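You operate a simulated robot arm through the tools that you are given. There is no shell and no other tool. Be economical: measure what you need, move in short steps, check, and stop when the job is done.

You are at the controls of a simulated robot arm. One attempt, no reset.

Task
Sort the four socks on the worktop into the tray by pattern.
Fine: plain ones at the sink end, striped ones at the window end.
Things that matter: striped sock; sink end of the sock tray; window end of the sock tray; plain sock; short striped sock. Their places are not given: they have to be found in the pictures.

Only the result counts: the job must be done as asked and must still hold three seconds after the hand-in. Knocking over, shifting, dropping, spilling or breaking anything else fails it.

Robot
A 6-joint arm with a two-finger parallel gripper, fixed in place. Base frame: the origin is at the foot of the arm, x ahead of it, y to its left, z up. Lengths are in m, angles in degrees, forces in N, time in s.
It reaches about 0.637 m from its shoulder. Its first joint turns from -66.0 to 66.0 degrees. Payload 1.57 kg.
Tool frame: the origin (TCP) lies between the finger pads and is the grasp point; the fingertips stand 0.03 m ahead of it; z points along the fingers, y is the line along which they close. Largest opening 0.08 m; finger width 0.017, thickness 0.012; the body of the gripper, 0.04 by 0.082 m, starts 0.08 m behind the TCP.
Orientation is told as [roll, pitch, yaw] about the base's x, y, z axes, in that order, counted from this pose: with the fingers straight down and closing along the base's y, the tool's x points along the base's -x, its y along +y and its z along -z.

Tools
- The arm moves only by the tool jog_arm. Its argument "motion" is a list of rows, each a list of 7 numbers: the shift along the tool's x, y, z in units of 25 mm (1.0 is 25 mm), then the turn, a rotation vector about the tool's x, y, z in units of 6 degrees (1.0 is 6 degrees), then the opening in per cent of the stroke, from 0 (shut) to 100 (fully open). In form: [[tx, ty, tz, rx, ry, rz, grip], ...]. A call has 1 to 12 rows; each row shifts and turns the commanded pose from where the row before left it, along the tool's axes as they then stand. A call with a number of a shift or a turn outside -1 to 1 is refused whole. A row lasts 0.2 s, in which the tool goes at most 0.05 m and 8.6 degrees; a call with a longer step from one row to the next is refused whole, and so is a gripper value outside its range. A pose out of reach is approached as far as the arm can. The call stops where the force on the tool passes 40 N (or 10 N more than at its start, if that is more) or the arm is blocked; 0.2 s more then pass. Each finger travels about 0.153 m/s and halts on what it meets, pressing with about 31 N; the grip force reading is that of the motor and also rises with nothing between the fingers. The clock runs only during rows and for 0.2 s after the last one: add rows that do not move to give the fingers time. The reply holds the time, the measured pose of the TCP, the force on the tool along the base axes, the opening and the grip force, in the units named above and with some noise.
- Cameras (640 x 400 px; columns grow to the right, rows downward): "scene" is fixed at [0.0559, -0.3458, 0.4064]; the picture's right is [0.70, -0.71, 0.00], its down [-0.53, -0.52, -0.67] and it looks along [0.48, 0.47, -0.74] (base axes); focal length 214 px, centre (320, 200). "wrist" rides on the gripper at [0.072, -0.007, -0.122] in the tool frame; the picture's right is [0.09, 1.00, 0.00], its down [-0.84, 0.08, -0.54] and it looks along [-0.54, 0.05, 0.84] (tool axes); focal length 238 px, centre (320, 200).
- camera(camera): a new picture of that camera. No time passes.
- pixel_to_xyz(camera, pixels): for up to 12 pixels [column, row] of the newest picture of that camera ("zoom" is the newest enlarged one), the place [x, y, z] in the base frame of the surface seen there, good to about 0.002 m. No time passes.
- enlarge(camera, box): a new picture of the part [left, top, right, bottom] of that camera's present view, enlarged. No time passes.
- sign_off(): hands the job in; it is judged then, once.

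Go step by step. Measure first, check grasps and placings, and put right what went wrong. The budget is 80 turns and 46 pictures, counting those below and the enlarged ones. Unless the task says otherwise, let go and move clear before handing in, and close with one line.

The tools are called after "Emit:" as a command line: name --pt "numbers of a row" for each row, then --argument value for the rest, lists and objects as JSON in quotes. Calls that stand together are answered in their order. jog_arm: Moves the arm, as the interface text tells. Its arguments: {"type":"object","properties":{"motion":{"type":"array","items":{"type":"array","items":{"type":"number"}}}},"required":["motion"]} The other tools are called the same way: camera (camera) takes a picture; pixel_to_xyz (camera, pixels) gives the place of the surface under pixels of a picture; enlarge (camera, box) takes an enlarged picture of a part of a camera's view; sign_off () hands the job in.

At the start:

```text
clock: 0.0
tcp_pos: [0.2313, -0.1474, 0.2356]
tool_rot: [-0.2, 0.0, -0.2]
force: [0.4, 0.2, -0.2]
finger_gap: 0.0801
grasp_force: 0.1
```

scene: 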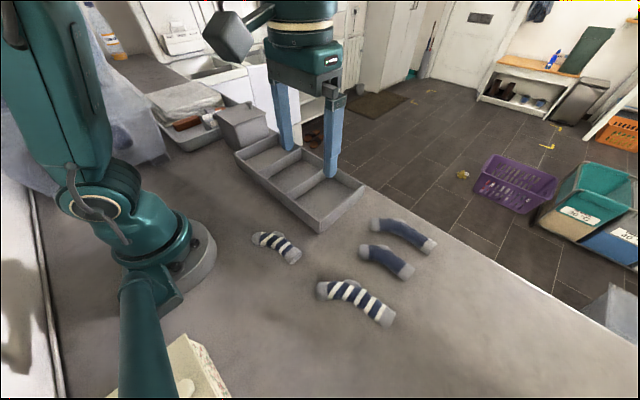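
wrist: 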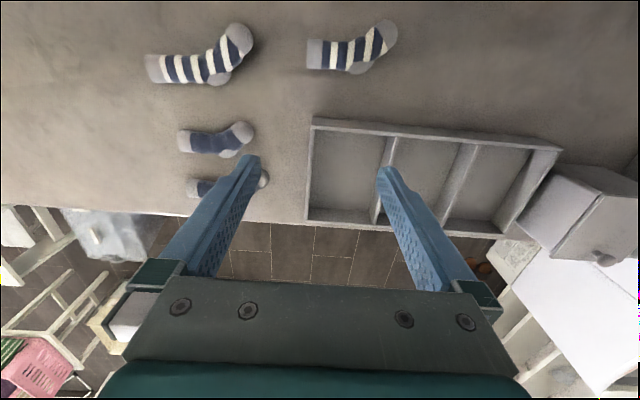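

The scene shows the tray around (300,180) with three compartments, and four socks: striped at (277,246) and (355,300), plain at (387,262) and (403,235). I will measure them first, and look closer at the tray and surroundings.

Emit:
pixel_to_xyz --camera "scene" --pixels '[[256, 238], [277, 243], [295, 256], [325, 290], [355, 295], [388, 318], [365, 252], [385, 260], [408, 272], [378, 224], [403, 233], [430, 246]]'

Emit:
pixel_to_xyz --camera "scene" --pixels '[[236, 153], [320, 230], [365, 184], [272, 133], [260, 158], [295, 180], [325, 200], [285, 165], [305, 195], [240, 130], [330, 320], [345, 235]]'

Emit:
enlarge --camera "scene" --box '[220, 110, 460, 340]'

Emit:
enlarge --camera "scene" --box '[0, 0, 320, 200]'

```text
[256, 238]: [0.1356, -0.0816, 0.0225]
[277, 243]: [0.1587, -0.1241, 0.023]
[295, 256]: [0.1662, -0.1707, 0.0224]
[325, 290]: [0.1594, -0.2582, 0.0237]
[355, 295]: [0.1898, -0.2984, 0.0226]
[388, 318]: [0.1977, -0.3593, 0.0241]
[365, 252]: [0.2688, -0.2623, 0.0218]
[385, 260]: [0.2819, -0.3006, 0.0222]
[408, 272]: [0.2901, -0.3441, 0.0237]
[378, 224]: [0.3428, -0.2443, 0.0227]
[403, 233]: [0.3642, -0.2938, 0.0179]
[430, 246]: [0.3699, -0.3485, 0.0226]
```

```text
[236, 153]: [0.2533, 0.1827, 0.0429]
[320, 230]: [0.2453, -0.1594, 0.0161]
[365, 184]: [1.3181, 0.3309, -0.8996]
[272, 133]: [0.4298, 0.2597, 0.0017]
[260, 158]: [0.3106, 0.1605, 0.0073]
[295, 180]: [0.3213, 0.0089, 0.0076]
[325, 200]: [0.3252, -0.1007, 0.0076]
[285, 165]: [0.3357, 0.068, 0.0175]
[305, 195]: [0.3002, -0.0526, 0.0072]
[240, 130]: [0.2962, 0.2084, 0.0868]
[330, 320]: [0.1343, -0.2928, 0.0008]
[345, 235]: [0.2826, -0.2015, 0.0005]
```

```text
1.74 times, centred on (340, 225) of scene
```

zoom: 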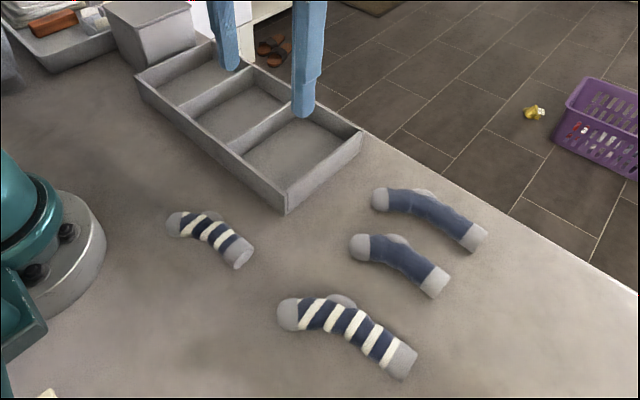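

```text
2.00 times, centred on (160, 100) of scene
```

zoom: 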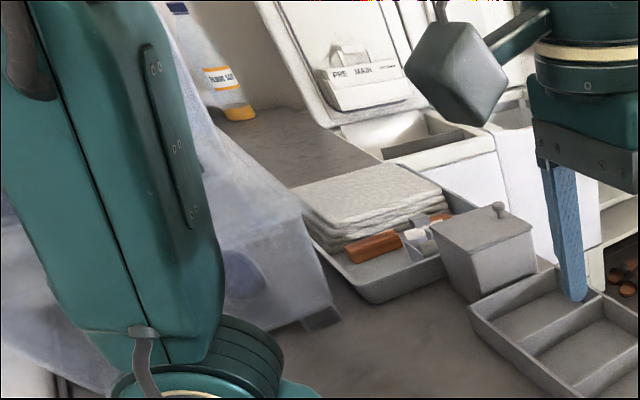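

The tray's long axis runs along y (from about -0.14 to 0.19), so its ends are at +y and -y. Which end faces the sink or the window is not yet clear, so I'll turn the wrist camera toward -y and raise it to look around.

Emit:
jog_arm --pt "0 0 0 0 0 1 100" --pt "0 0 0 0 0 1 100" --pt "0 0 0 0 0 1 100" --pt "0 0 0 0 0 1 100" --pt "0 0 0 0 0 1 100" --pt "0 0 0 0 0 1 100" --pt "0 0 0 0 0 1 100" --pt "0 0 0 0 0 1 100" --pt "0 0 0 0 -1 0 100" --pt "0 0 0 0 -1 0 100" --pt "0 0 0 0 -1 0 100" --pt "0 0 0 0 -1 0 100"

Emit:
camera --camera "wrist"

```text
clock: 2.6
tcp_pos: [0.2295, -0.1467, 0.2349]
tool_rot: [0.0, -24.2, -48.1]
force: [0.0, -0.3, -0.1]
finger_gap: 0.0798
grasp_force: 0.1
```

```text
41 pictures are left
```

wrist: 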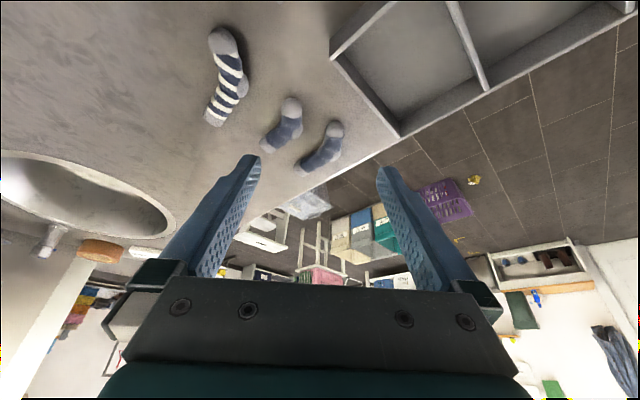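

The picture (upside down) shows a basin with a tap at (80,200), on the -y side. I'll measure it and then look toward +y for the window.

Emit:
pixel_to_xyz --camera "wrist" --pixels '[[90, 175], [100, 210], [45, 240], [160, 210], [100, 250]]'

Emit:
jog_arm --pt "0 0 0 0 1 0 100" --pt "0 0 0 0 1 0 100" --pt "0 0 0 0 1 0 100" --pt "0 0 0 0 1 0 100" --pt "0 0 0 0 0 -1 100" --pt "0 0 0 0 0 -1 100" --pt "0 0 0 0 0 -1 100" --pt "0 0 0 0 0 -1 100" --pt "0 0 0 0 0 -1 100" --pt "0 0 0 0 0 -1 100" --pt "0 0 0 0 0 -1 100" --pt "0 0 0 0 0 -1 100"

Emit:
jog_arm --pt "0 0 0 0 0 -1 100" --pt "0 0 0 0 0 -1 100" --pt "0 0 0 0 0 -1 100" --pt "0 0 0 0 0 -1 100" --pt "0 0 0 0 0 -1 100" --pt "0 0 0 0 0 -1 100" --pt "0 0 0 0 0 -1 100" --pt "0 0 0 0 0 -1 100" --pt "0 0 0 0 -1 0 100" --pt "0 0 0 0 -1 0 100" --pt "0 0 0 0 -1 0 100" --pt "0 0 0 0 -1 0 100"

Emit:
camera --camera "wrist"

```text
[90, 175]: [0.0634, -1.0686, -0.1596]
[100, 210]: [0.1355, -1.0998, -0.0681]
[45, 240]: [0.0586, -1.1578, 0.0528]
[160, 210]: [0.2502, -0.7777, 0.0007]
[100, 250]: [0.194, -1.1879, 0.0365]
```

```text
clock: 5.2
tcp_pos: [0.2314, -0.1477, 0.2349]
tool_rot: [-0.1, -0.1, 0.0]
force: [-0.9, -0.3, 0.6]
finger_gap: 0.0801
grasp_force: 0.0
```

```text
clock: 7.8
tcp_pos: [0.2296, -0.1477, 0.2345]
tool_rot: [-0.2, -24.0, 48.1]
force: [-0.1, 0.2, 0.3]
finger_gap: 0.0802
grasp_force: 0.0
```

```text
40 pictures are left
```

wrist: 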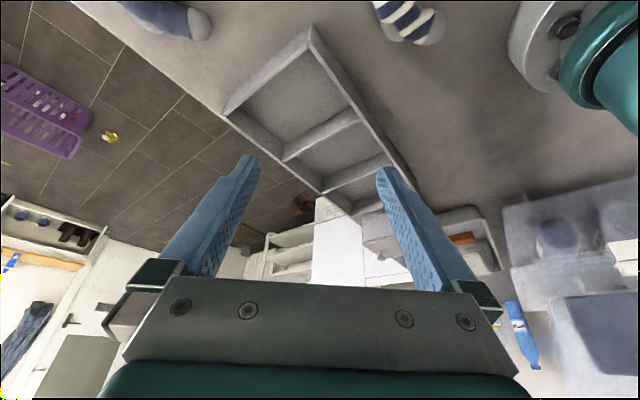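

Toward +y is the washing machine with laundry; the window isn't seen yet. I'll turn and tilt a bit more to check.

Emit:
jog_arm --pt "0 0 -1 0 -1 0 100" --pt "0 0 -1 0 -1 0 100" --pt "0 0 0 0 -1 0 100" --pt "0 0 0 0 -1 0 100" --pt "0 0 0 0 -1 0 100"

Emit:
camera --camera "wrist"

```text
clock: 9.0
tcp_pos: [0.2303, -0.1576, 0.2781]
tool_rot: [-0.2, -54.0, 48.0]
force: [0.1, 0.5, 0.4]
finger_gap: 0.0799
grasp_force: 0.1
out of reach, approached as far as the arm can: row 5
```

```text
39 pictures are left
```

wrist: 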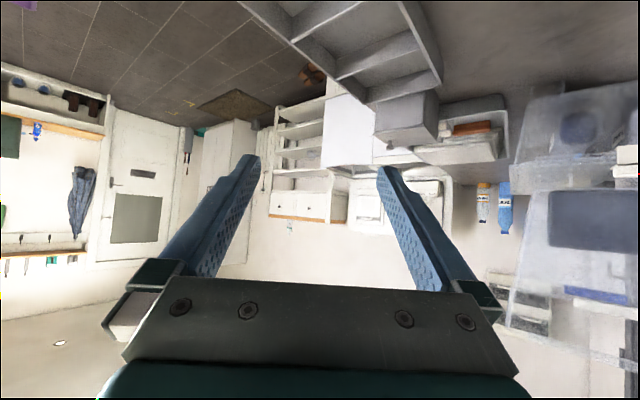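

No window in this view yet (door at (135,215), cupboard and washer in the centre). I'll turn further left.

Emit:
jog_arm --pt "0 0 0 0 1 0 100" --pt "0 0 0 0 1 0 100" --pt "0 0 0 0 1 0 100" --pt "0 0 0 0 1 0 100" --pt "0 0 0 0 1 0 100" --pt "0 0 0 0 1 0 100" --pt "0 0 0 0 1 0 100" --pt "0 0 0 0 1 0 100" --pt "0 0 0 0 1 0 100"

Emit:
jog_arm --pt "0 0 0 0 0 -1 100" --pt "0 0 0 0 0 -1 100" --pt "0 0 0 0 0 -1 100" --pt "0 0 0 0 0 -1 100" --pt "0 0 0 0 0 -1 100" --pt "0 0 0 0 0 -1 100" --pt "0 0 0 0 0 -1 100" --pt "0 0 0 0 0 -1 100" --pt "0 0 0 0 0 0 100"

Emit:
jog_arm --pt "0 0 0 0 -1 0 100" --pt "0 0 0 0 -1 0 100" --pt "0 0 0 0 -1 0 100" --pt "0 0 0 0 -1 0 100" --pt "0 0 0 0 -1 0 100" --pt "0 0 0 0 -1 0 100" --pt "0 0 0 0 -1 0 100" --pt "0 0 0 0 -1 0 100"

Emit:
camera --camera "wrist"

```text
clock: 11.0
tcp_pos: [0.2298, -0.1575, 0.2786]
tool_rot: [0.0, 0.2, 47.9]
force: [0.9, -0.5, 0.2]
finger_gap: 0.0802
grasp_force: 0.2
```

```text
clock: 13.0
tcp_pos: [0.2298, -0.157, 0.279]
tool_rot: [0.0, 0.1, 96.0]
force: [0.3, -0.4, 0.0]
finger_gap: 0.0799
grasp_force: 0.1
```

```text
clock: 14.8
tcp_pos: [0.1993, -0.1058, 0.1975]
tool_rot: [-0.1, -47.9, 96.0]
force: [0.7, 0.2, -0.5]
finger_gap: 0.0802
grasp_force: 0.1
out of reach, approached as far as the arm can: row 2, 3, 4, 5, 6, 7, 8
```

```text
38 pictures are left
```

wrist: 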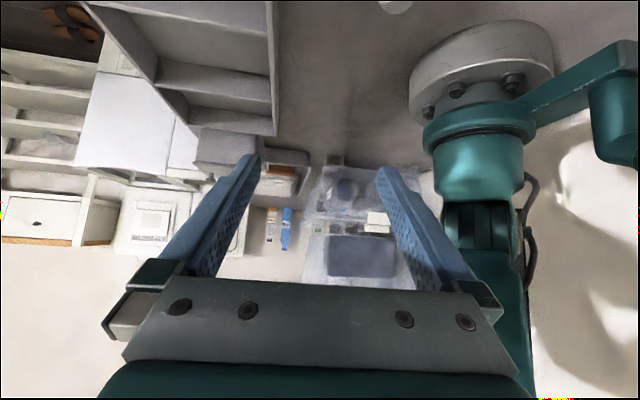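

There's a pale bluish thing at (360,220) on the +y side; I'll enlarge it.

Emit:
enlarge --camera "wrist" --box '[250, 130, 450, 290]'

Emit:
pixel_to_xyz --camera "wrist" --pixels '[[345, 190], [360, 255], [320, 265], [250, 265], [150, 225], [315, 230], [590, 300]]'

```text
2.50 times, centred on (350, 210) of wrist
```

zoom: 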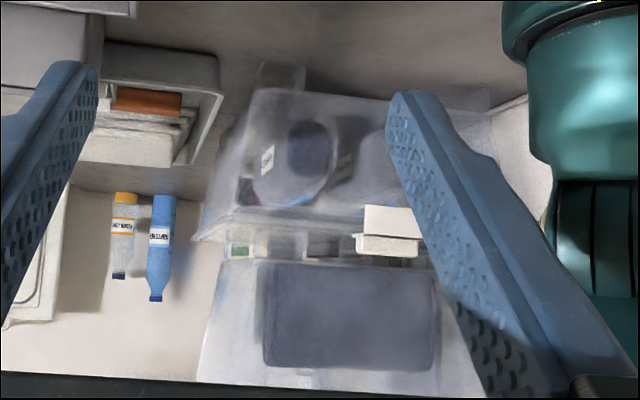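

```text
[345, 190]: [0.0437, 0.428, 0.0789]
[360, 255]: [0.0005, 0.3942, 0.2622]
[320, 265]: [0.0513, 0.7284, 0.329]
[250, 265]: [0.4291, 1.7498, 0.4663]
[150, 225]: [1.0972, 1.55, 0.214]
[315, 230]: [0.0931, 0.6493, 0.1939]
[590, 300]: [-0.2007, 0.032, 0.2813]
```

The +y side holds a plastic storage box, bottles and the washer, and no window so far. I'll look toward -y with a higher tilt to settle the directions.

Emit:
jog_arm --pt "0 0 0 0 1 0 100" --pt "0 0 0 0 1 0 100" --pt "0 0 0 0 1 0 100" --pt "0 0 0 0 1 0 100" --pt "0 0 0 0 1 0 100" --pt "0 0 0 0 1 0 100" --pt "0 0 0 0 1 0 100" --pt "0 0 0 0 1 0 100"

Emit:
jog_arm --pt "0 0 0 0 0 1 100" --pt "0 0 0 0 0 1 100" --pt "0 0 0 0 0 1 100" --pt "0 0 0 0 0 1 100" --pt "0 0 0 0 0 1 100" --pt "0 0 0 0 0 1 100" --pt "0 0 0 0 0 1 100" --pt "0 0 0 0 0 1 100" --pt "0 0 0 0 0 1 100" --pt "0 0 0 0 0 1 100" --pt "0 0 0 0 0 1 100" --pt "0 0 0 0 0 1 100"

Emit:
jog_arm --pt "0 0 0 0 0 1 100" --pt "0 0 0 0 0 1 100" --pt "0 0 0 0 0 1 100" --pt "0 0 0 0 0 1 100" --pt "0 0 0 0 0 1 100" --pt "0 0 0 0 0 1 100" --pt "0 0 0 0 0 1 100" --pt "0 0 0 0 0 1 100" --pt "0 0 0 0 0 1 100" --pt "0 0 0 0 0 1 100" --pt "0 0 0 0 0 1 100" --pt "0 0 0 0 0 1 100"

Emit:
jog_arm --pt "0 0 0 0 -1 0 100" --pt "0 0 0 0 -1 0 100" --pt "0 0 0 0 -1 0 100" --pt "0 0 0 0 -1 0 100" --pt "0 0 0 0 -1 0 100" --pt "0 0 0 0 -1 0 100" --pt "0 0 0 0 -1 0 100" --pt "0 0 0 0 -1 0 100"

Emit:
camera --camera "wrist"

```text
clock: 16.6
tcp_pos: [0.1993, -0.1059, 0.1969]
tool_rot: [-0.2, 0.3, 95.9]
force: [-0.4, -1.0, -0.7]
finger_gap: 0.0801
grasp_force: 0.0
```

```text
clock: 19.2
tcp_pos: [0.2005, -0.1052, 0.1976]
tool_rot: [-0.1, 0.0, 23.8]
force: [0.1, -0.2, -0.7]
finger_gap: 0.0801
grasp_force: 0.0
```

```text
clock: 21.8
tcp_pos: [0.2018, -0.105, 0.1978]
tool_rot: [-0.1, -0.1, -48.1]
force: [-0.3, -0.3, 0.4]
finger_gap: 0.0798
grasp_force: 0.1
```

```text
clock: 23.6
tcp_pos: [0.2186, -0.1015, 0.2306]
tool_rot: [0.0, -48.0, -48.2]
force: [0.8, 0.4, -0.2]
finger_gap: 0.0799
grasp_force: 0.1
out of reach, approached as far as the arm can: row 7, 8
```

```text
36 pictures are left
```

wrist: 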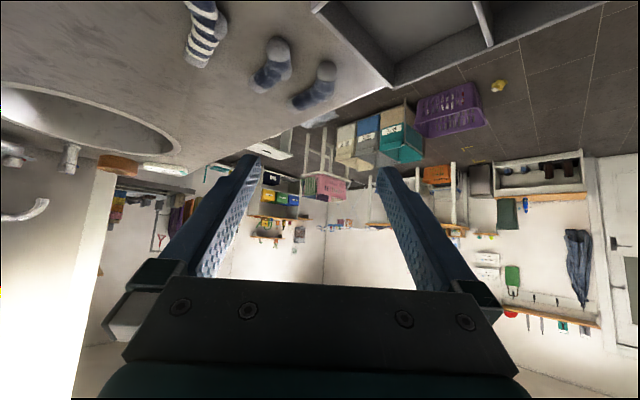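

The sink with a tap is clearly at -y ((80,140)), and there's a bright area at (40,280) beyond it that could be a wall or window. I'll look further that way.

Emit:
jog_arm --pt "0 0 0 0 1 0 100" --pt "0 0 0 0 1 0 100" --pt "0 0 0 0 1 0 100" --pt "0 0 0 0 1 0 100" --pt "0 0 0 0 1 0 100" --pt "0 0 0 0 1 0 100" --pt "0 0 0 0 1 0 100" --pt "0 0 0 0 1 0 100"

Emit:
jog_arm --pt "0 0 0 0 0 1 100" --pt "0 0 0 0 0 1 100" --pt "0 0 0 0 0 1 100" --pt "0 0 0 0 0 1 100" --pt "0 0 0 0 0 1 100" --pt "0 0 0 0 0 1 100" --pt "0 0 0 0 0 1 100" --pt "0 0 0 0 0 1 100"

Emit:
jog_arm --pt "0 0 0 0 -1 0 100" --pt "0 0 0 0 -1 0 100" --pt "0 0 0 0 -1 0 100" --pt "0 0 0 0 -1 0 100" --pt "0 0 0 0 -1 0 100" --pt "0 0 0 0 -1 0 100" --pt "0 0 0 0 -1 0 100" --pt "0 0 0 0 -1 0 100"

Emit:
camera --camera "wrist"

```text
clock: 25.4
tcp_pos: [0.2189, -0.1034, 0.2297]
tool_rot: [0.1, 0.0, -48.0]
force: [-0.7, 0.4, 0.4]
finger_gap: 0.08
grasp_force: 0.0
```

```text
clock: 27.2
tcp_pos: [0.2197, -0.1022, 0.2297]
tool_rot: [0.0, 0.0, -96.3]
force: [0.5, -0.9, -0.1]
finger_gap: 0.08
grasp_force: 0.0
```

```text
clock: 29.0
tcp_pos: [0.2191, -0.1036, 0.2309]
tool_rot: [0.1, -48.3, -96.1]
force: [-0.8, 0.0, 1.2]
finger_gap: 0.0801
grasp_force: 0.0
```

```text
35 pictures are left
```

wrist: 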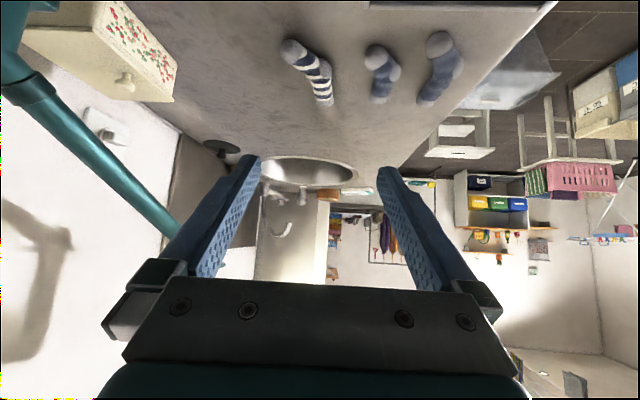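

The sink is at the -y end of the worktop ((310,170)), so the sink end of the tray is its -y compartment and the window end the +y one. I'll return to upright and look at the tray and socks.

Emit:
jog_arm --pt "0 0 0 0 1 0 100" --pt "0 0 0 0 1 0 100" --pt "0 0 0 0 1 0 100" --pt "0 0 0 0 1 0 100" --pt "0 0 0 0 1 0 100" --pt "0 0 0 0 1 0 100" --pt "0 0 0 0 1 0 100" --pt "0 0 0 0 1 0 100"

Emit:
jog_arm --pt "0 0 0 0 0 -1 100" --pt "0 0 0 0 0 -1 100" --pt "0 0 0 0 0 -1 100" --pt "0 0 0 0 0 -1 100" --pt "0 0 0 0 0 -1 100" --pt "0 0 0 0 0 -1 100" --pt "0 0 0 0 0 -1 100" --pt "0 0 0 0 0 -1 100"

Emit:
jog_arm --pt "1 0 0 0 0 -1 100" --pt "1 0 0 0 0 -1 100" --pt "0 0 0 0 0 -1 100" --pt "0 0 0 0 0 -1 100" --pt "0 0 0 0 0 -1 100" --pt "0 0 0 0 0 -1 100" --pt "0 0 0 0 0 -1 100" --pt "0 0 0 0 0 -1 100"

Emit:
camera --camera "wrist"

```text
clock: 30.8
tcp_pos: [0.2198, -0.1028, 0.2306]
tool_rot: [0.0, 0.0, -96.0]
force: [-0.4, -0.8, -0.2]
finger_gap: 0.0801
grasp_force: 0.1
```

```text
clock: 32.6
tcp_pos: [0.2183, -0.1023, 0.2304]
tool_rot: [0.0, -0.1, -48.0]
force: [-0.1, 0.9, -0.3]
finger_gap: 0.0801
grasp_force: 0.0
```

```text
clock: 34.4
tcp_pos: [0.1835, -0.0685, 0.2299]
tool_rot: [-0.1, 0.1, 0.0]
force: [0.9, 0.5, 0.9]
finger_gap: 0.0799
grasp_force: 0.1
```

```text
34 pictures are left
```

wrist: 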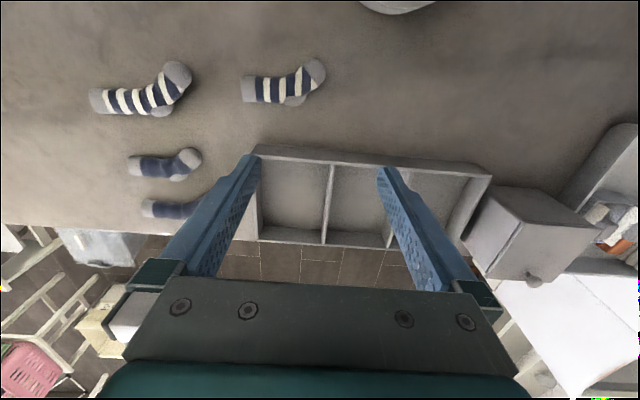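

Now all is in view. I'll measure tray rims and walls, and the sock outlines from here.

Emit:
pixel_to_xyz --camera "wrist" --pixels '[[256, 150], [333, 166], [489, 177], [470, 205], [295, 185], [350, 190], [435, 200], [325, 225], [322, 241], [265, 238], [290, 160], [410, 172]]'

Emit:
pixel_to_xyz --camera "wrist" --pixels '[[248, 90], [265, 88], [283, 87], [300, 80], [318, 72], [97, 101], [120, 100], [140, 97], [157, 93], [180, 78], [135, 166], [165, 168]]'

Emit:
enlarge --camera "wrist" --box '[80, 50, 340, 230]'

```text
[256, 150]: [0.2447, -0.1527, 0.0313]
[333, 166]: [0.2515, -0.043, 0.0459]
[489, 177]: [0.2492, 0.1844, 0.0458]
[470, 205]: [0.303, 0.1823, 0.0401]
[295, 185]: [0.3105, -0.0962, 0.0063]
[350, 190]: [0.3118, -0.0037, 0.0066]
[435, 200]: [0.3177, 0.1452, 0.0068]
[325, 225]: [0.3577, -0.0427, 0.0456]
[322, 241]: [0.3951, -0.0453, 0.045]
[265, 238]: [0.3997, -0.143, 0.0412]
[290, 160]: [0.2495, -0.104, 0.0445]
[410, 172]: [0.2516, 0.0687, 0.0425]
```

```text
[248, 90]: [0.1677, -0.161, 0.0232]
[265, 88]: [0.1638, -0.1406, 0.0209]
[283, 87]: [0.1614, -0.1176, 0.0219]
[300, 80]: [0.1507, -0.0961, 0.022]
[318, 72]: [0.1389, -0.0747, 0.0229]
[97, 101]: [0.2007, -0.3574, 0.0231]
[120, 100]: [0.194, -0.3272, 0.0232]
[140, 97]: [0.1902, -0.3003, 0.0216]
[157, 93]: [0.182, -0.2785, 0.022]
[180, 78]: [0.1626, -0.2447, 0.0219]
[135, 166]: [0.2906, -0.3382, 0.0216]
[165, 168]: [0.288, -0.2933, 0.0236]
```

```text
2.22 times, centred on (210, 140) of wrist
```

zoom: 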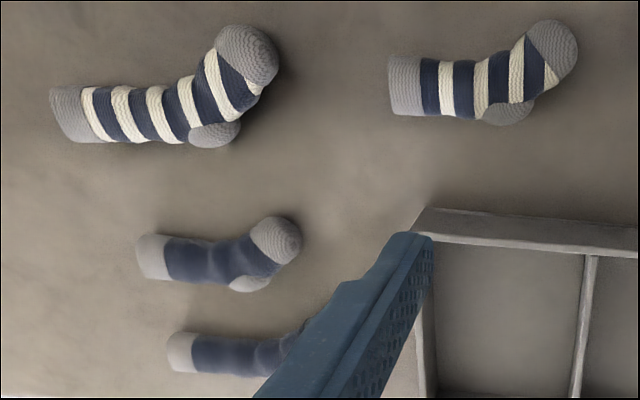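

The tray spans x 0.245–0.40, y -0.15–0.185, with dividers at y≈-0.043 and 0.07. I'll measure sock ends and inner tray edges precisely before choosing placement.

Emit:
pixel_to_xyz --camera "zoom" --pixels '[[53, 115], [275, 55], [235, 25], [237, 140], [392, 85], [574, 50], [530, 120], [140, 258], [298, 245], [170, 352], [110, 115], [180, 105]]'

Emit:
pixel_to_xyz --camera "wrist" --pixels '[[300, 168], [300, 165], [295, 232], [295, 229], [268, 200], [264, 200], [455, 205], [460, 205], [290, 240], [420, 180], [420, 176], [329, 200]]'

Emit:
enlarge --camera "wrist" --box '[240, 130, 500, 260]'

```text
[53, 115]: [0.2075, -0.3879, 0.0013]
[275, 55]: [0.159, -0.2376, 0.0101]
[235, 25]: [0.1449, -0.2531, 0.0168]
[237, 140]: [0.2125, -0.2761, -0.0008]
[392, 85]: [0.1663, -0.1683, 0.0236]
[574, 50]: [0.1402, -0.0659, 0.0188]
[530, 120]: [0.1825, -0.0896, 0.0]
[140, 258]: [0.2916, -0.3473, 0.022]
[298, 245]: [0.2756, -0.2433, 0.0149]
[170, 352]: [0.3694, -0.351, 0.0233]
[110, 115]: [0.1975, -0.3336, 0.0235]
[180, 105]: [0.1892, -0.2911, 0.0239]
```

```text
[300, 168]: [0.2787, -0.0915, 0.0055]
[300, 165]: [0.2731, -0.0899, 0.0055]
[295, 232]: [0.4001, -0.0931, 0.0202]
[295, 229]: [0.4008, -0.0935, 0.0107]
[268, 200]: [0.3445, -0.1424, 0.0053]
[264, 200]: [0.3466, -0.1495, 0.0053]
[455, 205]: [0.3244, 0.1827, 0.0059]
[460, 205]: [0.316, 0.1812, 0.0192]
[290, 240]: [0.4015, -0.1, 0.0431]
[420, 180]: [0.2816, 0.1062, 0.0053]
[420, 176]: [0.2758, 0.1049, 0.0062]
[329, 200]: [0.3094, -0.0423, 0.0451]
```

```text
2.46 times, centred on (370, 195) of wrist
```

zoom: 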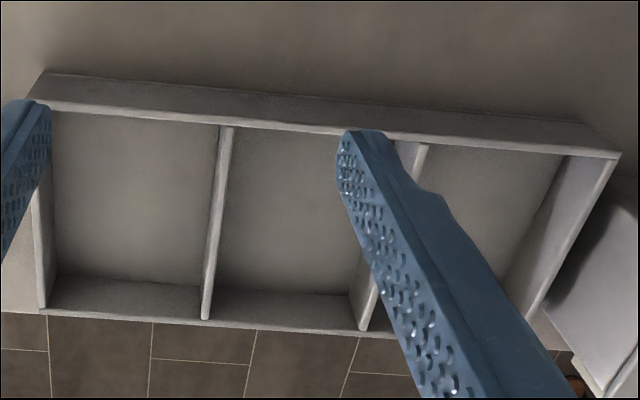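

The compartments' insides are about x 0.255–0.40; window one y 0.073–0.182, sink one y -0.147–-0.046. I'll begin with the short striped sock: move over (0.163,-0.130), turn to yaw -82 and come down to 0.09.

Emit:
jog_arm --pt "0.82 -0.82 0 0 0 1 100" --pt "0 -0.82 0 0 0 0 100" --pt "0 -0.33 0 0 0 1 100" --pt "0 0 0 0 0 1 100" --pt "0 0 0 0 0 1 100" --pt "0 0 0 0 0 1 100" --pt "0 0 0 0 0 1 100" --pt "0 0 0 0 0 1 100" --pt "0 0 0 0 0 1 100" --pt "0 0 0 0 0 1 100" --pt "0 0 0 0 0 1 100" --pt "0 0 0 0 0 1 100"

Emit:
jog_arm --pt "0 0 0 0 0 1 100" --pt "0 0 0 0 0 1 100" --pt "0 0 0 0 0 0.67 100" --pt "0 0 1 0 0 0 100" --pt "0 0 1 0 0 0 100" --pt "0 0 1 0 0 0 100" --pt "0 0 1 0 0 0 100" --pt "0 0 1 0 0 0 100" --pt "0 0 0.6 0 0 0 100"

Emit:
camera --camera "wrist"

```text
clock: 37.0
tcp_pos: [0.1603, -0.117, 0.2302]
tool_rot: [0.0, -0.1, -66.2]
force: [0.8, 0.3, 0.5]
finger_gap: 0.0798
grasp_force: 0.1
```

```text
clock: 39.0
tcp_pos: [0.162, -0.1173, 0.0897]
tool_rot: [0.0, -0.2, -82.0]
force: [0.6, -0.4, 0.2]
finger_gap: 0.0801
grasp_force: 0.1
```

```text
31 pictures are left
```

wrist: 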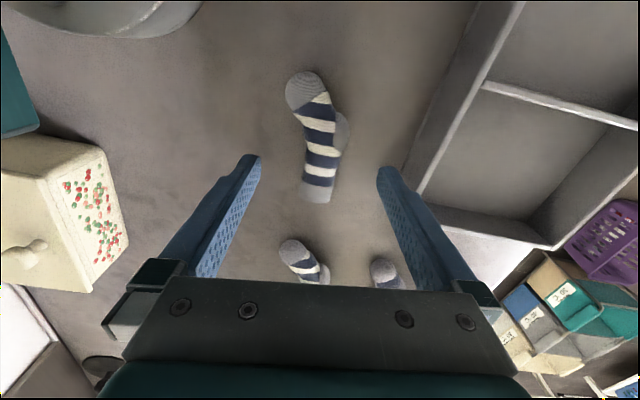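

The hand is aligned with the leg, but 13 mm too far toward the toe. I'll shift back, go down to TCP z≈0.036 and close.

Emit:
jog_arm --pt "-0.51 0 0.5 0 0 0 100" --pt "0 0 0.8 0 0 0 100" --pt "0 0 0.85 0 0 0 100" --pt "0 0 0 0 0 0 100" --pt "0 0 0 0 0 0 40" --pt "0 0 0 0 0 0 10" --pt "0 0 0 0 0 0 10"

Emit:
camera --camera "wrist"

```text
clock: 40.6
tcp_pos: [0.1629, -0.1291, 0.0371]
tool_rot: [0.0, -0.1, -82.1]
force: [0.1, 0.0, -0.4]
finger_gap: 0.0288
grasp_force: 31.5
```

```text
30 pictures are left
```

wrist: 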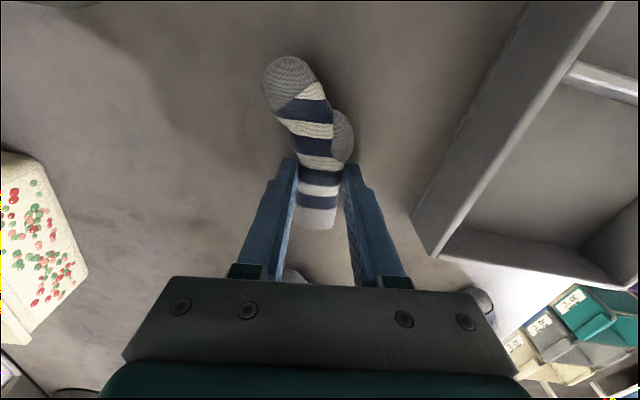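

Gripped (gap 0.029). I'll lift and turn to yaw -7.

Emit:
jog_arm --pt "0 0 -1 0 0 0 10" --pt "0 0 -1 0 0 0 10" --pt "0 0 -1 0 0 0 10" --pt "0 0 -1 0 0 -0.5 10" --pt "0 0 0 0 0 -1 10" --pt "0 0 0 0 0 -1 10" --pt "0 0 0 0 0 -1 10" --pt "0 0 0 0 0 -1 10" --pt "0 0 0 0 0 -1 10" --pt "0 0 0 0 0 -1 10"

Emit:
jog_arm --pt "0 0 0 0 0 -1 10" --pt "0 0 0 0 0 -1 10" --pt "0 0 0 0 0 -1 10" --pt "0 0 0 0 0 -1 10" --pt "0 0 0 0 0 -1 10" --pt "0 0 0 0 0 -1 10"

Emit:
camera --camera "wrist"

```text
clock: 42.8
tcp_pos: [0.1618, -0.1291, 0.1371]
tool_rot: [0.1, -0.1, -42.9]
force: [-0.4, 0.0, 0.0]
finger_gap: 0.0286
grasp_force: 31.1
```

```text
clock: 44.2
tcp_pos: [0.1627, -0.1303, 0.1358]
tool_rot: [0.0, 0.0, -7.0]
force: [-0.4, -0.3, 0.6]
finger_gap: 0.0286
grasp_force: 30.5
```

```text
29 pictures are left
```

wrist: 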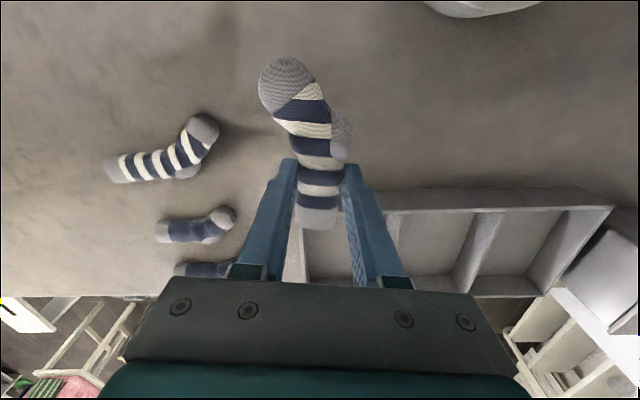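

The sock is held well. I'll carry it over the window-end compartment at (0.34, 0.142).

Emit:
jog_arm --pt "-0.475 0.972 0 0 0 0 10" --pt "-0.475 0.972 0 0 0 0 10" --pt "-0.475 0.972 0 0 0 0 10" --pt "-0.475 0.972 0 0 0 0 10" --pt "-0.475 0.972 0 0 0 0 10" --pt "-0.475 0.972 0 0 0 0 10" --pt "-0.475 0.972 0 0 0 0 10" --pt "-0.475 0.972 0 0 0 0 10" --pt "-0.475 0.972 0 0 0 0 10" --pt "-0.475 0.972 0 0 0 0 10" --pt "-0.475 0.972 0 0 0 0 10" --pt "-0.475 0.972 0 0 0 0 10"

Emit:
camera --camera "wrist"

Emit:
enlarge --camera "scene" --box '[180, 80, 380, 240]'

```text
clock: 46.8
tcp_pos: [0.3384, 0.1425, 0.1357]
tool_rot: [-0.1, 0.0, -7.1]
force: [-0.1, 0.0, 0.2]
finger_gap: 0.0287
grasp_force: 31.1
```

```text
28 pictures are left
```

wrist: 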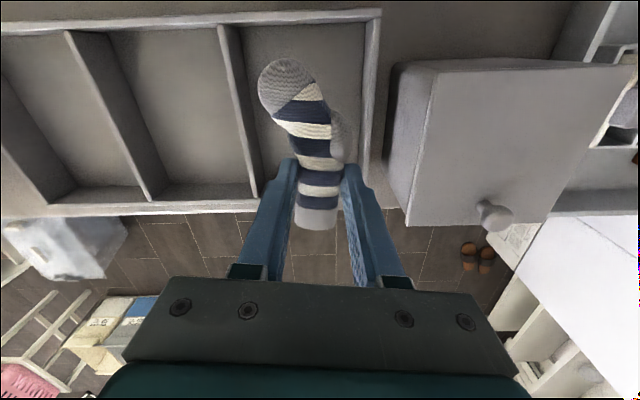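

```text
2.50 times, centred on (280, 160) of scene
```

zoom: 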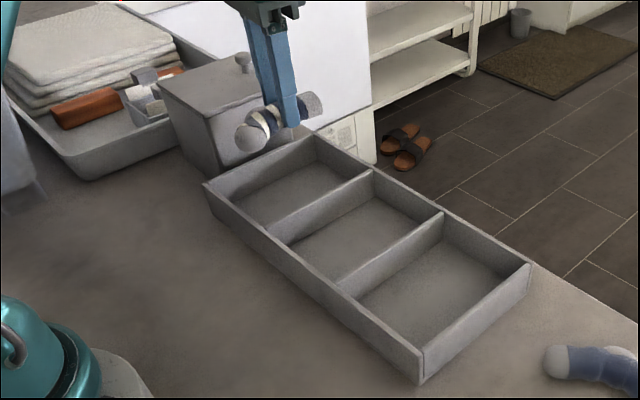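

The sock is over the window-end compartment. Lower to z≈0.046, open part way, and rise straight up.

Emit:
jog_arm --pt "0 0 1 0 0 0 10" --pt "0 0 1 0 0 0 10" --pt "0 0 1 0 0 0 10" --pt "0 0 0.58 0 0 0 10" --pt "0 0 0 0 0 0 10" --pt "0 0 0 0 0 0 52" --pt "0 0 0 0 0 0 52"

Emit:
jog_arm --pt "0 0 -0.6 0 0 0 52" --pt "0 0 -1 0 0 0 52" --pt "0 0 -1 0 0 0 52" --pt "0 0 -1 0 0 0 52"

Emit:
camera --camera "wrist"

```text
clock: 48.4
tcp_pos: [0.3383, 0.1422, 0.0465]
tool_rot: [-0.1, 0.0, -7.1]
force: [-0.5, 0.0, 0.0]
finger_gap: 0.0417
grasp_force: 0.0
```

```text
clock: 49.4
tcp_pos: [0.3394, 0.142, 0.1381]
tool_rot: [-0.1, 0.0, -7.1]
force: [-0.6, 0.4, 0.2]
finger_gap: 0.0414
grasp_force: 0.0
```

```text
26 pictures are left
```

wrist: 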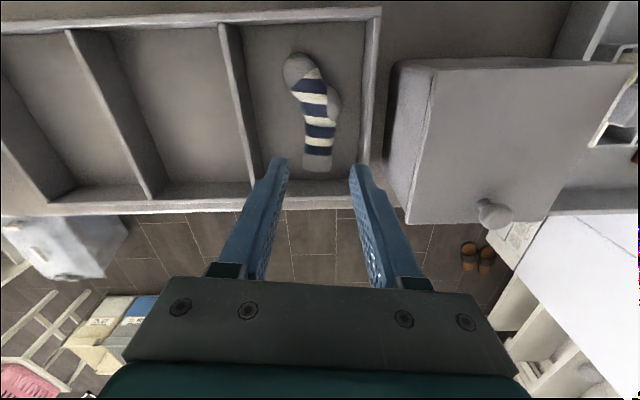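

It lies flat in the compartment. I'll measure how much room there is beside it.

Emit:
pixel_to_xyz --camera "wrist" --pixels '[[300, 55], [287, 72], [310, 100], [295, 110], [333, 125], [340, 100], [317, 165], [304, 160], [256, 130], [232, 30], [362, 100], [365, 20]]'

```text
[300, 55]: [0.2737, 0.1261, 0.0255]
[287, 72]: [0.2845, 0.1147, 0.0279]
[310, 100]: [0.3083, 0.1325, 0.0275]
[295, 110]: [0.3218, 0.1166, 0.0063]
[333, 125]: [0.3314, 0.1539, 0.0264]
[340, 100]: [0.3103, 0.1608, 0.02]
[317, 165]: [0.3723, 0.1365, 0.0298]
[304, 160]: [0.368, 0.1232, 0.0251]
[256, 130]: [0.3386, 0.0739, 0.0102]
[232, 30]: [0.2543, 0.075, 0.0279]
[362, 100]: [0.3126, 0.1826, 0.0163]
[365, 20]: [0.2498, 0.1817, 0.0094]
```

The sock spans y 0.113–0.162; I'll nudge it about 18 mm toward the +y wall with closed fingers to make room for the second striped one.

Emit:
jog_arm --pt "0.35 -0.87 0 0 0 0 0" --pt "0 -0.87 0 0 0 0 0" --pt "0 0 0.9 0 0 0 0" --pt "0 0 0.95 0 0 0 0" --pt "0 0 0.95 0 0 0 0" --pt "0 0 0.95 0 0 0 0" --pt "0 0 0 0 0 0 0"

Emit:
jog_arm --pt "0.03 0.28 0 0 0 0 0" --pt "0.03 0.28 0 0 0 0 0" --pt "0.04 0.28 0 0 0 0 0" --pt "0.04 0.27 0 0 0 0 0" --pt "0 -0.3 0 0 0 0 0" --pt "0 0 -0.9 0 0 0 0" --pt "0 0 -1 0 0 0 0" --pt "0 0 -1 0 0 0 0" --pt "0 0 -1 0 0 0 0"

Emit:
camera --camera "wrist"

```text
clock: 51.0
tcp_pos: [0.3251, 0.1003, 0.045]
tool_rot: [-0.1, -0.1, -7.0]
force: [-0.5, -0.8, -0.3]
finger_gap: 0.0
grasp_force: 21.7
```

```text
clock: 53.0
tcp_pos: [0.3245, 0.1198, 0.1404]
tool_rot: [0.0, 0.0, -7.1]
force: [-0.1, -0.7, 0.3]
finger_gap: 0.0
grasp_force: 21.5
```

```text
25 pictures are left
```

wrist: 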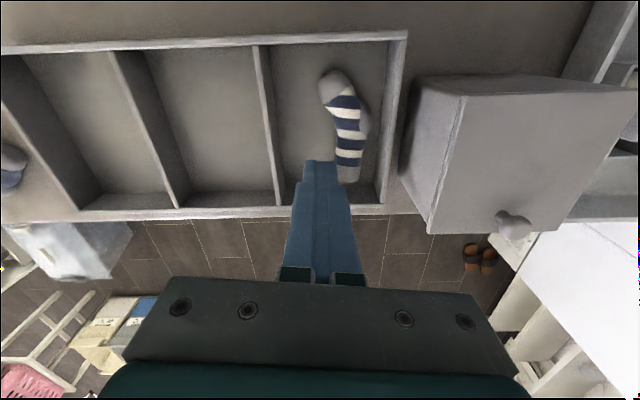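

The sock is now at the wall side. Next the long striped sock: travel to over (0.191,-0.308) and turn to yaw -79.

Emit:
jog_arm --pt "0.178 -0.98 0 0 0 0 50" --pt "0.178 -0.98 0 0 0 0 100" --pt "0.178 -0.98 0 0 0 0 100" --pt "0.178 -0.98 0 0 0 0 100" --pt "0.178 -0.98 0 0 0 0 100" --pt "0.178 -0.98 0 0 0 0 100" --pt "0.178 -0.98 0 0 0 0 100" --pt "0.178 -0.98 0 0 0 0 100" --pt "0.178 -0.98 0 0 0 0 100" --pt "0.178 -0.98 0 0 0 0 100" --pt "0.178 -0.98 0 0 0 0 100" --pt "0.178 -0.98 0 0 0 0 100"

Emit:
jog_arm --pt "0.178 -0.98 0 0 0 0 100" --pt "0.178 -0.98 0 0 0 0 100" --pt "0.178 -0.98 0 0 0 0 100" --pt "0.178 -0.98 0 0 0 0 100" --pt "0.178 -0.98 0 0 0 0 100" --pt "0.178 -0.98 0 0 0 0 100" --pt "0 0 0 0 0 1 100" --pt "0 0 0 0 0 1 100" --pt "0 0 0 0 0 1 100" --pt "0 0 0 0 0 1 100" --pt "0 0 0 0 0 1 100" --pt "0 0 0 0 0 1 100"

Emit:
jog_arm --pt "0 0 0 0 0 1 100" --pt "0 0 0 0 0 1 100" --pt "0 0 0 0 0 1 100" --pt "0 0 0 0 0 1 100" --pt "0 0 0 0 0 1 100" --pt "0 0 0 0 0 1 100" --pt "0 0 1 0 0 0 100"

Emit:
camera --camera "wrist"

```text
clock: 55.6
tcp_pos: [0.2355, -0.1626, 0.1406]
tool_rot: [-0.1, -0.1, -7.1]
force: [0.2, -0.2, 0.4]
finger_gap: 0.0796
grasp_force: 0.0
```

```text
clock: 58.2
tcp_pos: [0.1893, -0.3064, 0.1418]
tool_rot: [0.0, -0.1, -43.3]
force: [0.4, 0.3, -0.5]
finger_gap: 0.0802
grasp_force: 0.0
```

```text
clock: 59.8
tcp_pos: [0.1931, -0.306, 0.118]
tool_rot: [0.1, -0.1, -79.1]
force: [0.8, -0.4, -1.0]
finger_gap: 0.08
grasp_force: 0.0
```

```text
24 pictures are left
```

wrist: 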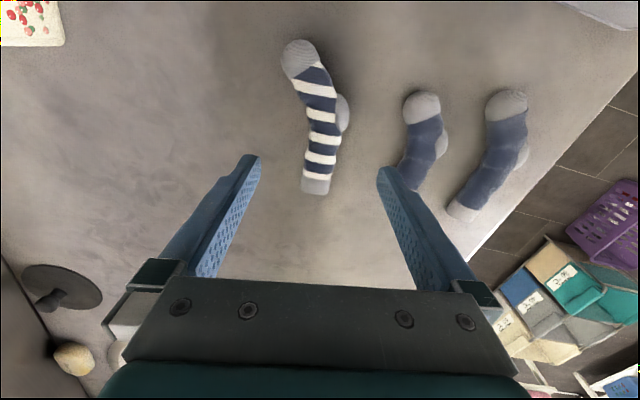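

The hand is above the long striped sock. Measure the leg centre and the nearest plain sock's edge before going down.

Emit:
pixel_to_xyz --camera "wrist" --pixels '[[316, 188], [320, 158], [323, 128], [305, 145], [338, 140], [342, 112], [300, 55], [405, 150], [408, 110], [295, 42], [303, 190], [332, 190]]'

```text
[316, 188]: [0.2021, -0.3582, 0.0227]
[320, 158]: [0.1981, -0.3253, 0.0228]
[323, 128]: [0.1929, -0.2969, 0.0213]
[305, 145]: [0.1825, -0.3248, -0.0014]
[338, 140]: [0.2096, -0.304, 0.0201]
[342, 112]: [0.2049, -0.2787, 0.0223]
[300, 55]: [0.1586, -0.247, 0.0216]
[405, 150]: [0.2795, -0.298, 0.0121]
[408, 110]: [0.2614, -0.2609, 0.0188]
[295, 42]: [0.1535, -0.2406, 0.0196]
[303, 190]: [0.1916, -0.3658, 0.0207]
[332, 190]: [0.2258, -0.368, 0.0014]
```

Centred. Go down to z≈0.037 and close.

Emit:
jog_arm --pt "0 0 1 0 0 0 85" --pt "0 0 1 0 0 0 85" --pt "0 0 0.8 0 0 0 85" --pt "0 0 0.44 0 0 0 85" --pt "0 0 0 0 0 0 40" --pt "0 0 0 0 0 0 10" --pt "0 0 0 0 0 0 10"

Emit:
jog_arm --pt "0 0 -1 0 0 0 10" --pt "0 0 -1 0 0 0 10" --pt "0 0 -1 0 0 0 10" --pt "0 0 -1 0 0 0 10" --pt "0 0 0 0 0 -1 10" --pt "0 0 0 0 0 -1 10" --pt "0 0 0 0 0 -1 10" --pt "0 0 0 0 0 -1 10" --pt "0 0 0 0 0 -1 10" --pt "0 0 0 0 0 -1 10"

Emit:
jog_arm --pt "0 0 0 0 0 -1 10" --pt "0 0 0 0 0 -1 10" --pt "0 0 0 0 0 -1 10" --pt "0 0 0 0 0 -1 10" --pt "0 0 0 0 0 -1 10" --pt "0 0 0 0 0 -1 10"

Emit:
camera --camera "wrist"

```text
clock: 61.4
tcp_pos: [0.1916, -0.3058, 0.0357]
tool_rot: [-0.1, -0.1, -79.0]
force: [-0.1, -0.3, 0.7]
finger_gap: 0.0288
grasp_force: 31.2
```

```text
clock: 63.6
tcp_pos: [0.1899, -0.3074, 0.1348]
tool_rot: [-0.1, -0.2, -43.0]
force: [-0.2, 1.0, -0.4]
finger_gap: 0.0286
grasp_force: 31.2
```

```text
clock: 65.0
tcp_pos: [0.1883, -0.3075, 0.1356]
tool_rot: [-0.1, 0.0, -6.9]
force: [0.3, 0.7, -0.9]
finger_gap: 0.0284
grasp_force: 31.1
```

```text
23 pictures are left
```

wrist: 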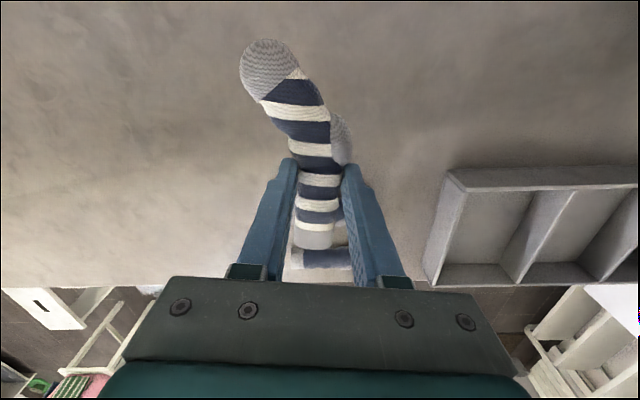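

Held firmly. I'll turn it 6° more so its chord lies along the compartment, and carry it over (0.333, 0.108).

Emit:
jog_arm --pt "0 0 0 0 0 1 10" --pt "-0.106 0.972 0 0 0 0 10" --pt "-0.106 0.972 0 0 0 0 10" --pt "-0.106 0.972 0 0 0 0 10" --pt "-0.106 0.972 0 0 0 0 10" --pt "-0.106 0.972 0 0 0 0 10" --pt "-0.106 0.972 0 0 0 0 10" --pt "-0.106 0.972 0 0 0 0 10" --pt "-0.106 0.972 0 0 0 0 10" --pt "-0.106 0.972 0 0 0 0 10"

Emit:
jog_arm --pt "-0.106 0.972 0 0 0 0 10" --pt "-0.106 0.972 0 0 0 0 10" --pt "-0.106 0.972 0 0 0 0 10" --pt "-0.106 0.972 0 0 0 0 10" --pt "-0.106 0.972 0 0 0 0 10" --pt "-0.106 0.972 0 0 0 0 10" --pt "-0.106 0.972 0 0 0 0 10" --pt "-0.106 0.972 0 0 0 0 10" --pt "-0.106 0.972 0 0 0 0 10"

Emit:
camera --camera "wrist"

```text
clock: 67.2
tcp_pos: [0.262, -0.0979, 0.1354]
tool_rot: [-0.1, 0.0, -13.0]
force: [0.7, 0.2, 0.7]
finger_gap: 0.0286
grasp_force: 31.3
```

```text
clock: 69.2
tcp_pos: [0.3344, 0.1092, 0.1346]
tool_rot: [0.0, -0.2, -13.2]
force: [-0.3, -0.4, 0.0]
finger_gap: 0.0285
grasp_force: 30.5
```

```text
22 pictures are left
```

wrist: 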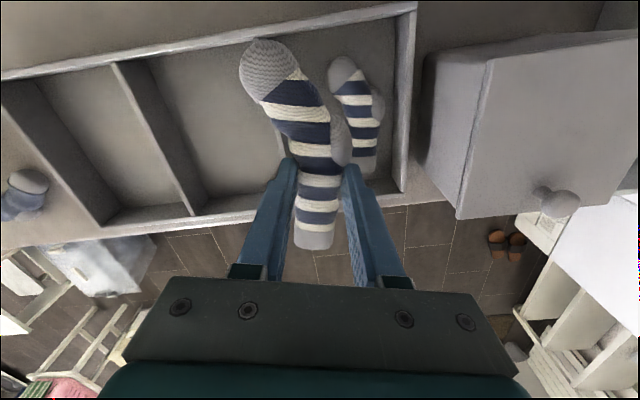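

I'll measure the held sock's outline against the compartment before lowering.

Emit:
pixel_to_xyz --camera "wrist" --pixels '[[263, 42], [242, 70], [300, 240], [330, 240], [313, 248], [348, 140], [275, 122], [330, 75], [345, 165], [282, 140], [258, 55]]'

```text
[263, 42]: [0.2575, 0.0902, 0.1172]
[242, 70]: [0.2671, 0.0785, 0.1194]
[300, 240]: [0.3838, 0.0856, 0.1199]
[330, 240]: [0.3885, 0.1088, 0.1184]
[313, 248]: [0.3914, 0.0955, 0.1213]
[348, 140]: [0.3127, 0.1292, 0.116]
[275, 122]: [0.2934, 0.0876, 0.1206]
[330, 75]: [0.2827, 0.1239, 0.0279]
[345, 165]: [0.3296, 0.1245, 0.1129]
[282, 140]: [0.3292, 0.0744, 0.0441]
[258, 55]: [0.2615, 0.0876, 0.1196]
```

It fits with a 4 mm shift in x. Lower to 0.046 and release slightly.

Emit:
jog_arm --pt "-0.14 0.11 0.6 0 0 0 10" --pt "0 0 0.9 0 0 0 10" --pt "0 0 0.9 0 0 0 10" --pt "0 0 0.7 0 0 0 10" --pt "0 0 0.42 0 0 0 10" --pt "0 0 0 0 0 0 10" --pt "0 0 0 0 0 0 48" --pt "0 0 0 0 0 0 48"

Emit:
jog_arm --pt "0 0 -0.6 0 0 0 48" --pt "0 0 -1 0 0 0 48" --pt "0 0 -1 0 0 0 48" --pt "0 0 -1 0 0 0 48"

Emit:
camera --camera "wrist"

```text
clock: 70.3
tcp_pos: [0.3381, 0.1106, 0.0594]
tool_rot: [0.1, -0.2, -13.2]
force: [-4.8, 2.0, 13.6]
finger_gap: 0.031
grasp_force: 31.1
stopped in row 5: the force on the tool passed its limit (the readings are from after the stop); the commanded pose is now the measured one
```

```text
clock: 71.3
tcp_pos: [0.336, 0.1112, 0.1471]
tool_rot: [0.1, -0.2, -13.3]
force: [-0.1, -0.6, -0.1]
finger_gap: 0.0384
grasp_force: 0.0
```

```text
21 pictures are left
```

wrist: 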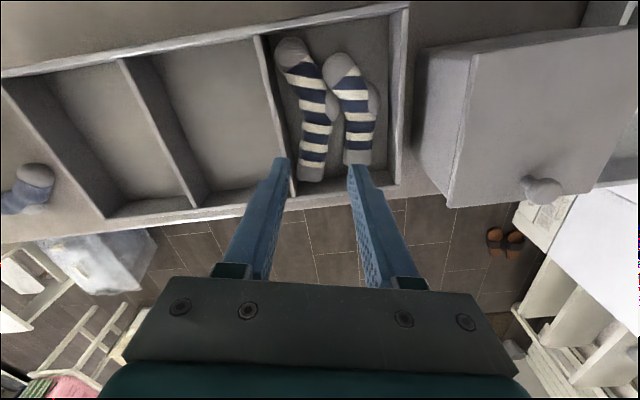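

Contact stopped the lowering at 0.059, but the sock dropped in; both striped seem inside. I'll check heights and that the tray did not shift.

Emit:
pixel_to_xyz --camera "wrist" --pixels '[[290, 55], [318, 112], [312, 170], [340, 70], [358, 110], [358, 155], [258, 45], [290, 190], [407, 10], [5, 80], [390, 100], [125, 65]]'

Emit:
enlarge --camera "scene" --box '[180, 80, 460, 280]'

```text
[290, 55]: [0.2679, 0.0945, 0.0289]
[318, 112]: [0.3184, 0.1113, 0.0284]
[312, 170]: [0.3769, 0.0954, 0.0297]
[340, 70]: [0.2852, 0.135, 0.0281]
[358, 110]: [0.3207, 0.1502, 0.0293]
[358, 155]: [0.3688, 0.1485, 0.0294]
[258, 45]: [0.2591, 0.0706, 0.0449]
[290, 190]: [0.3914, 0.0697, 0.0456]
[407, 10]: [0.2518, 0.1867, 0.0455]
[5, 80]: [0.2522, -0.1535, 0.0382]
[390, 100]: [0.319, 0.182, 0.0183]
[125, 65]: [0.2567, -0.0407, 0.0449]
```

```text
2.00 times, centred on (320, 180) of scene
```

zoom: 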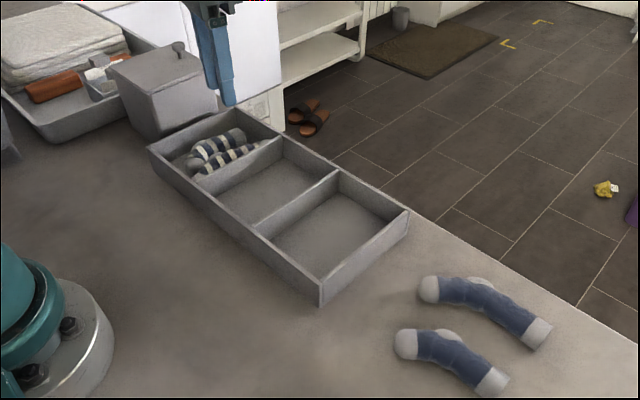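

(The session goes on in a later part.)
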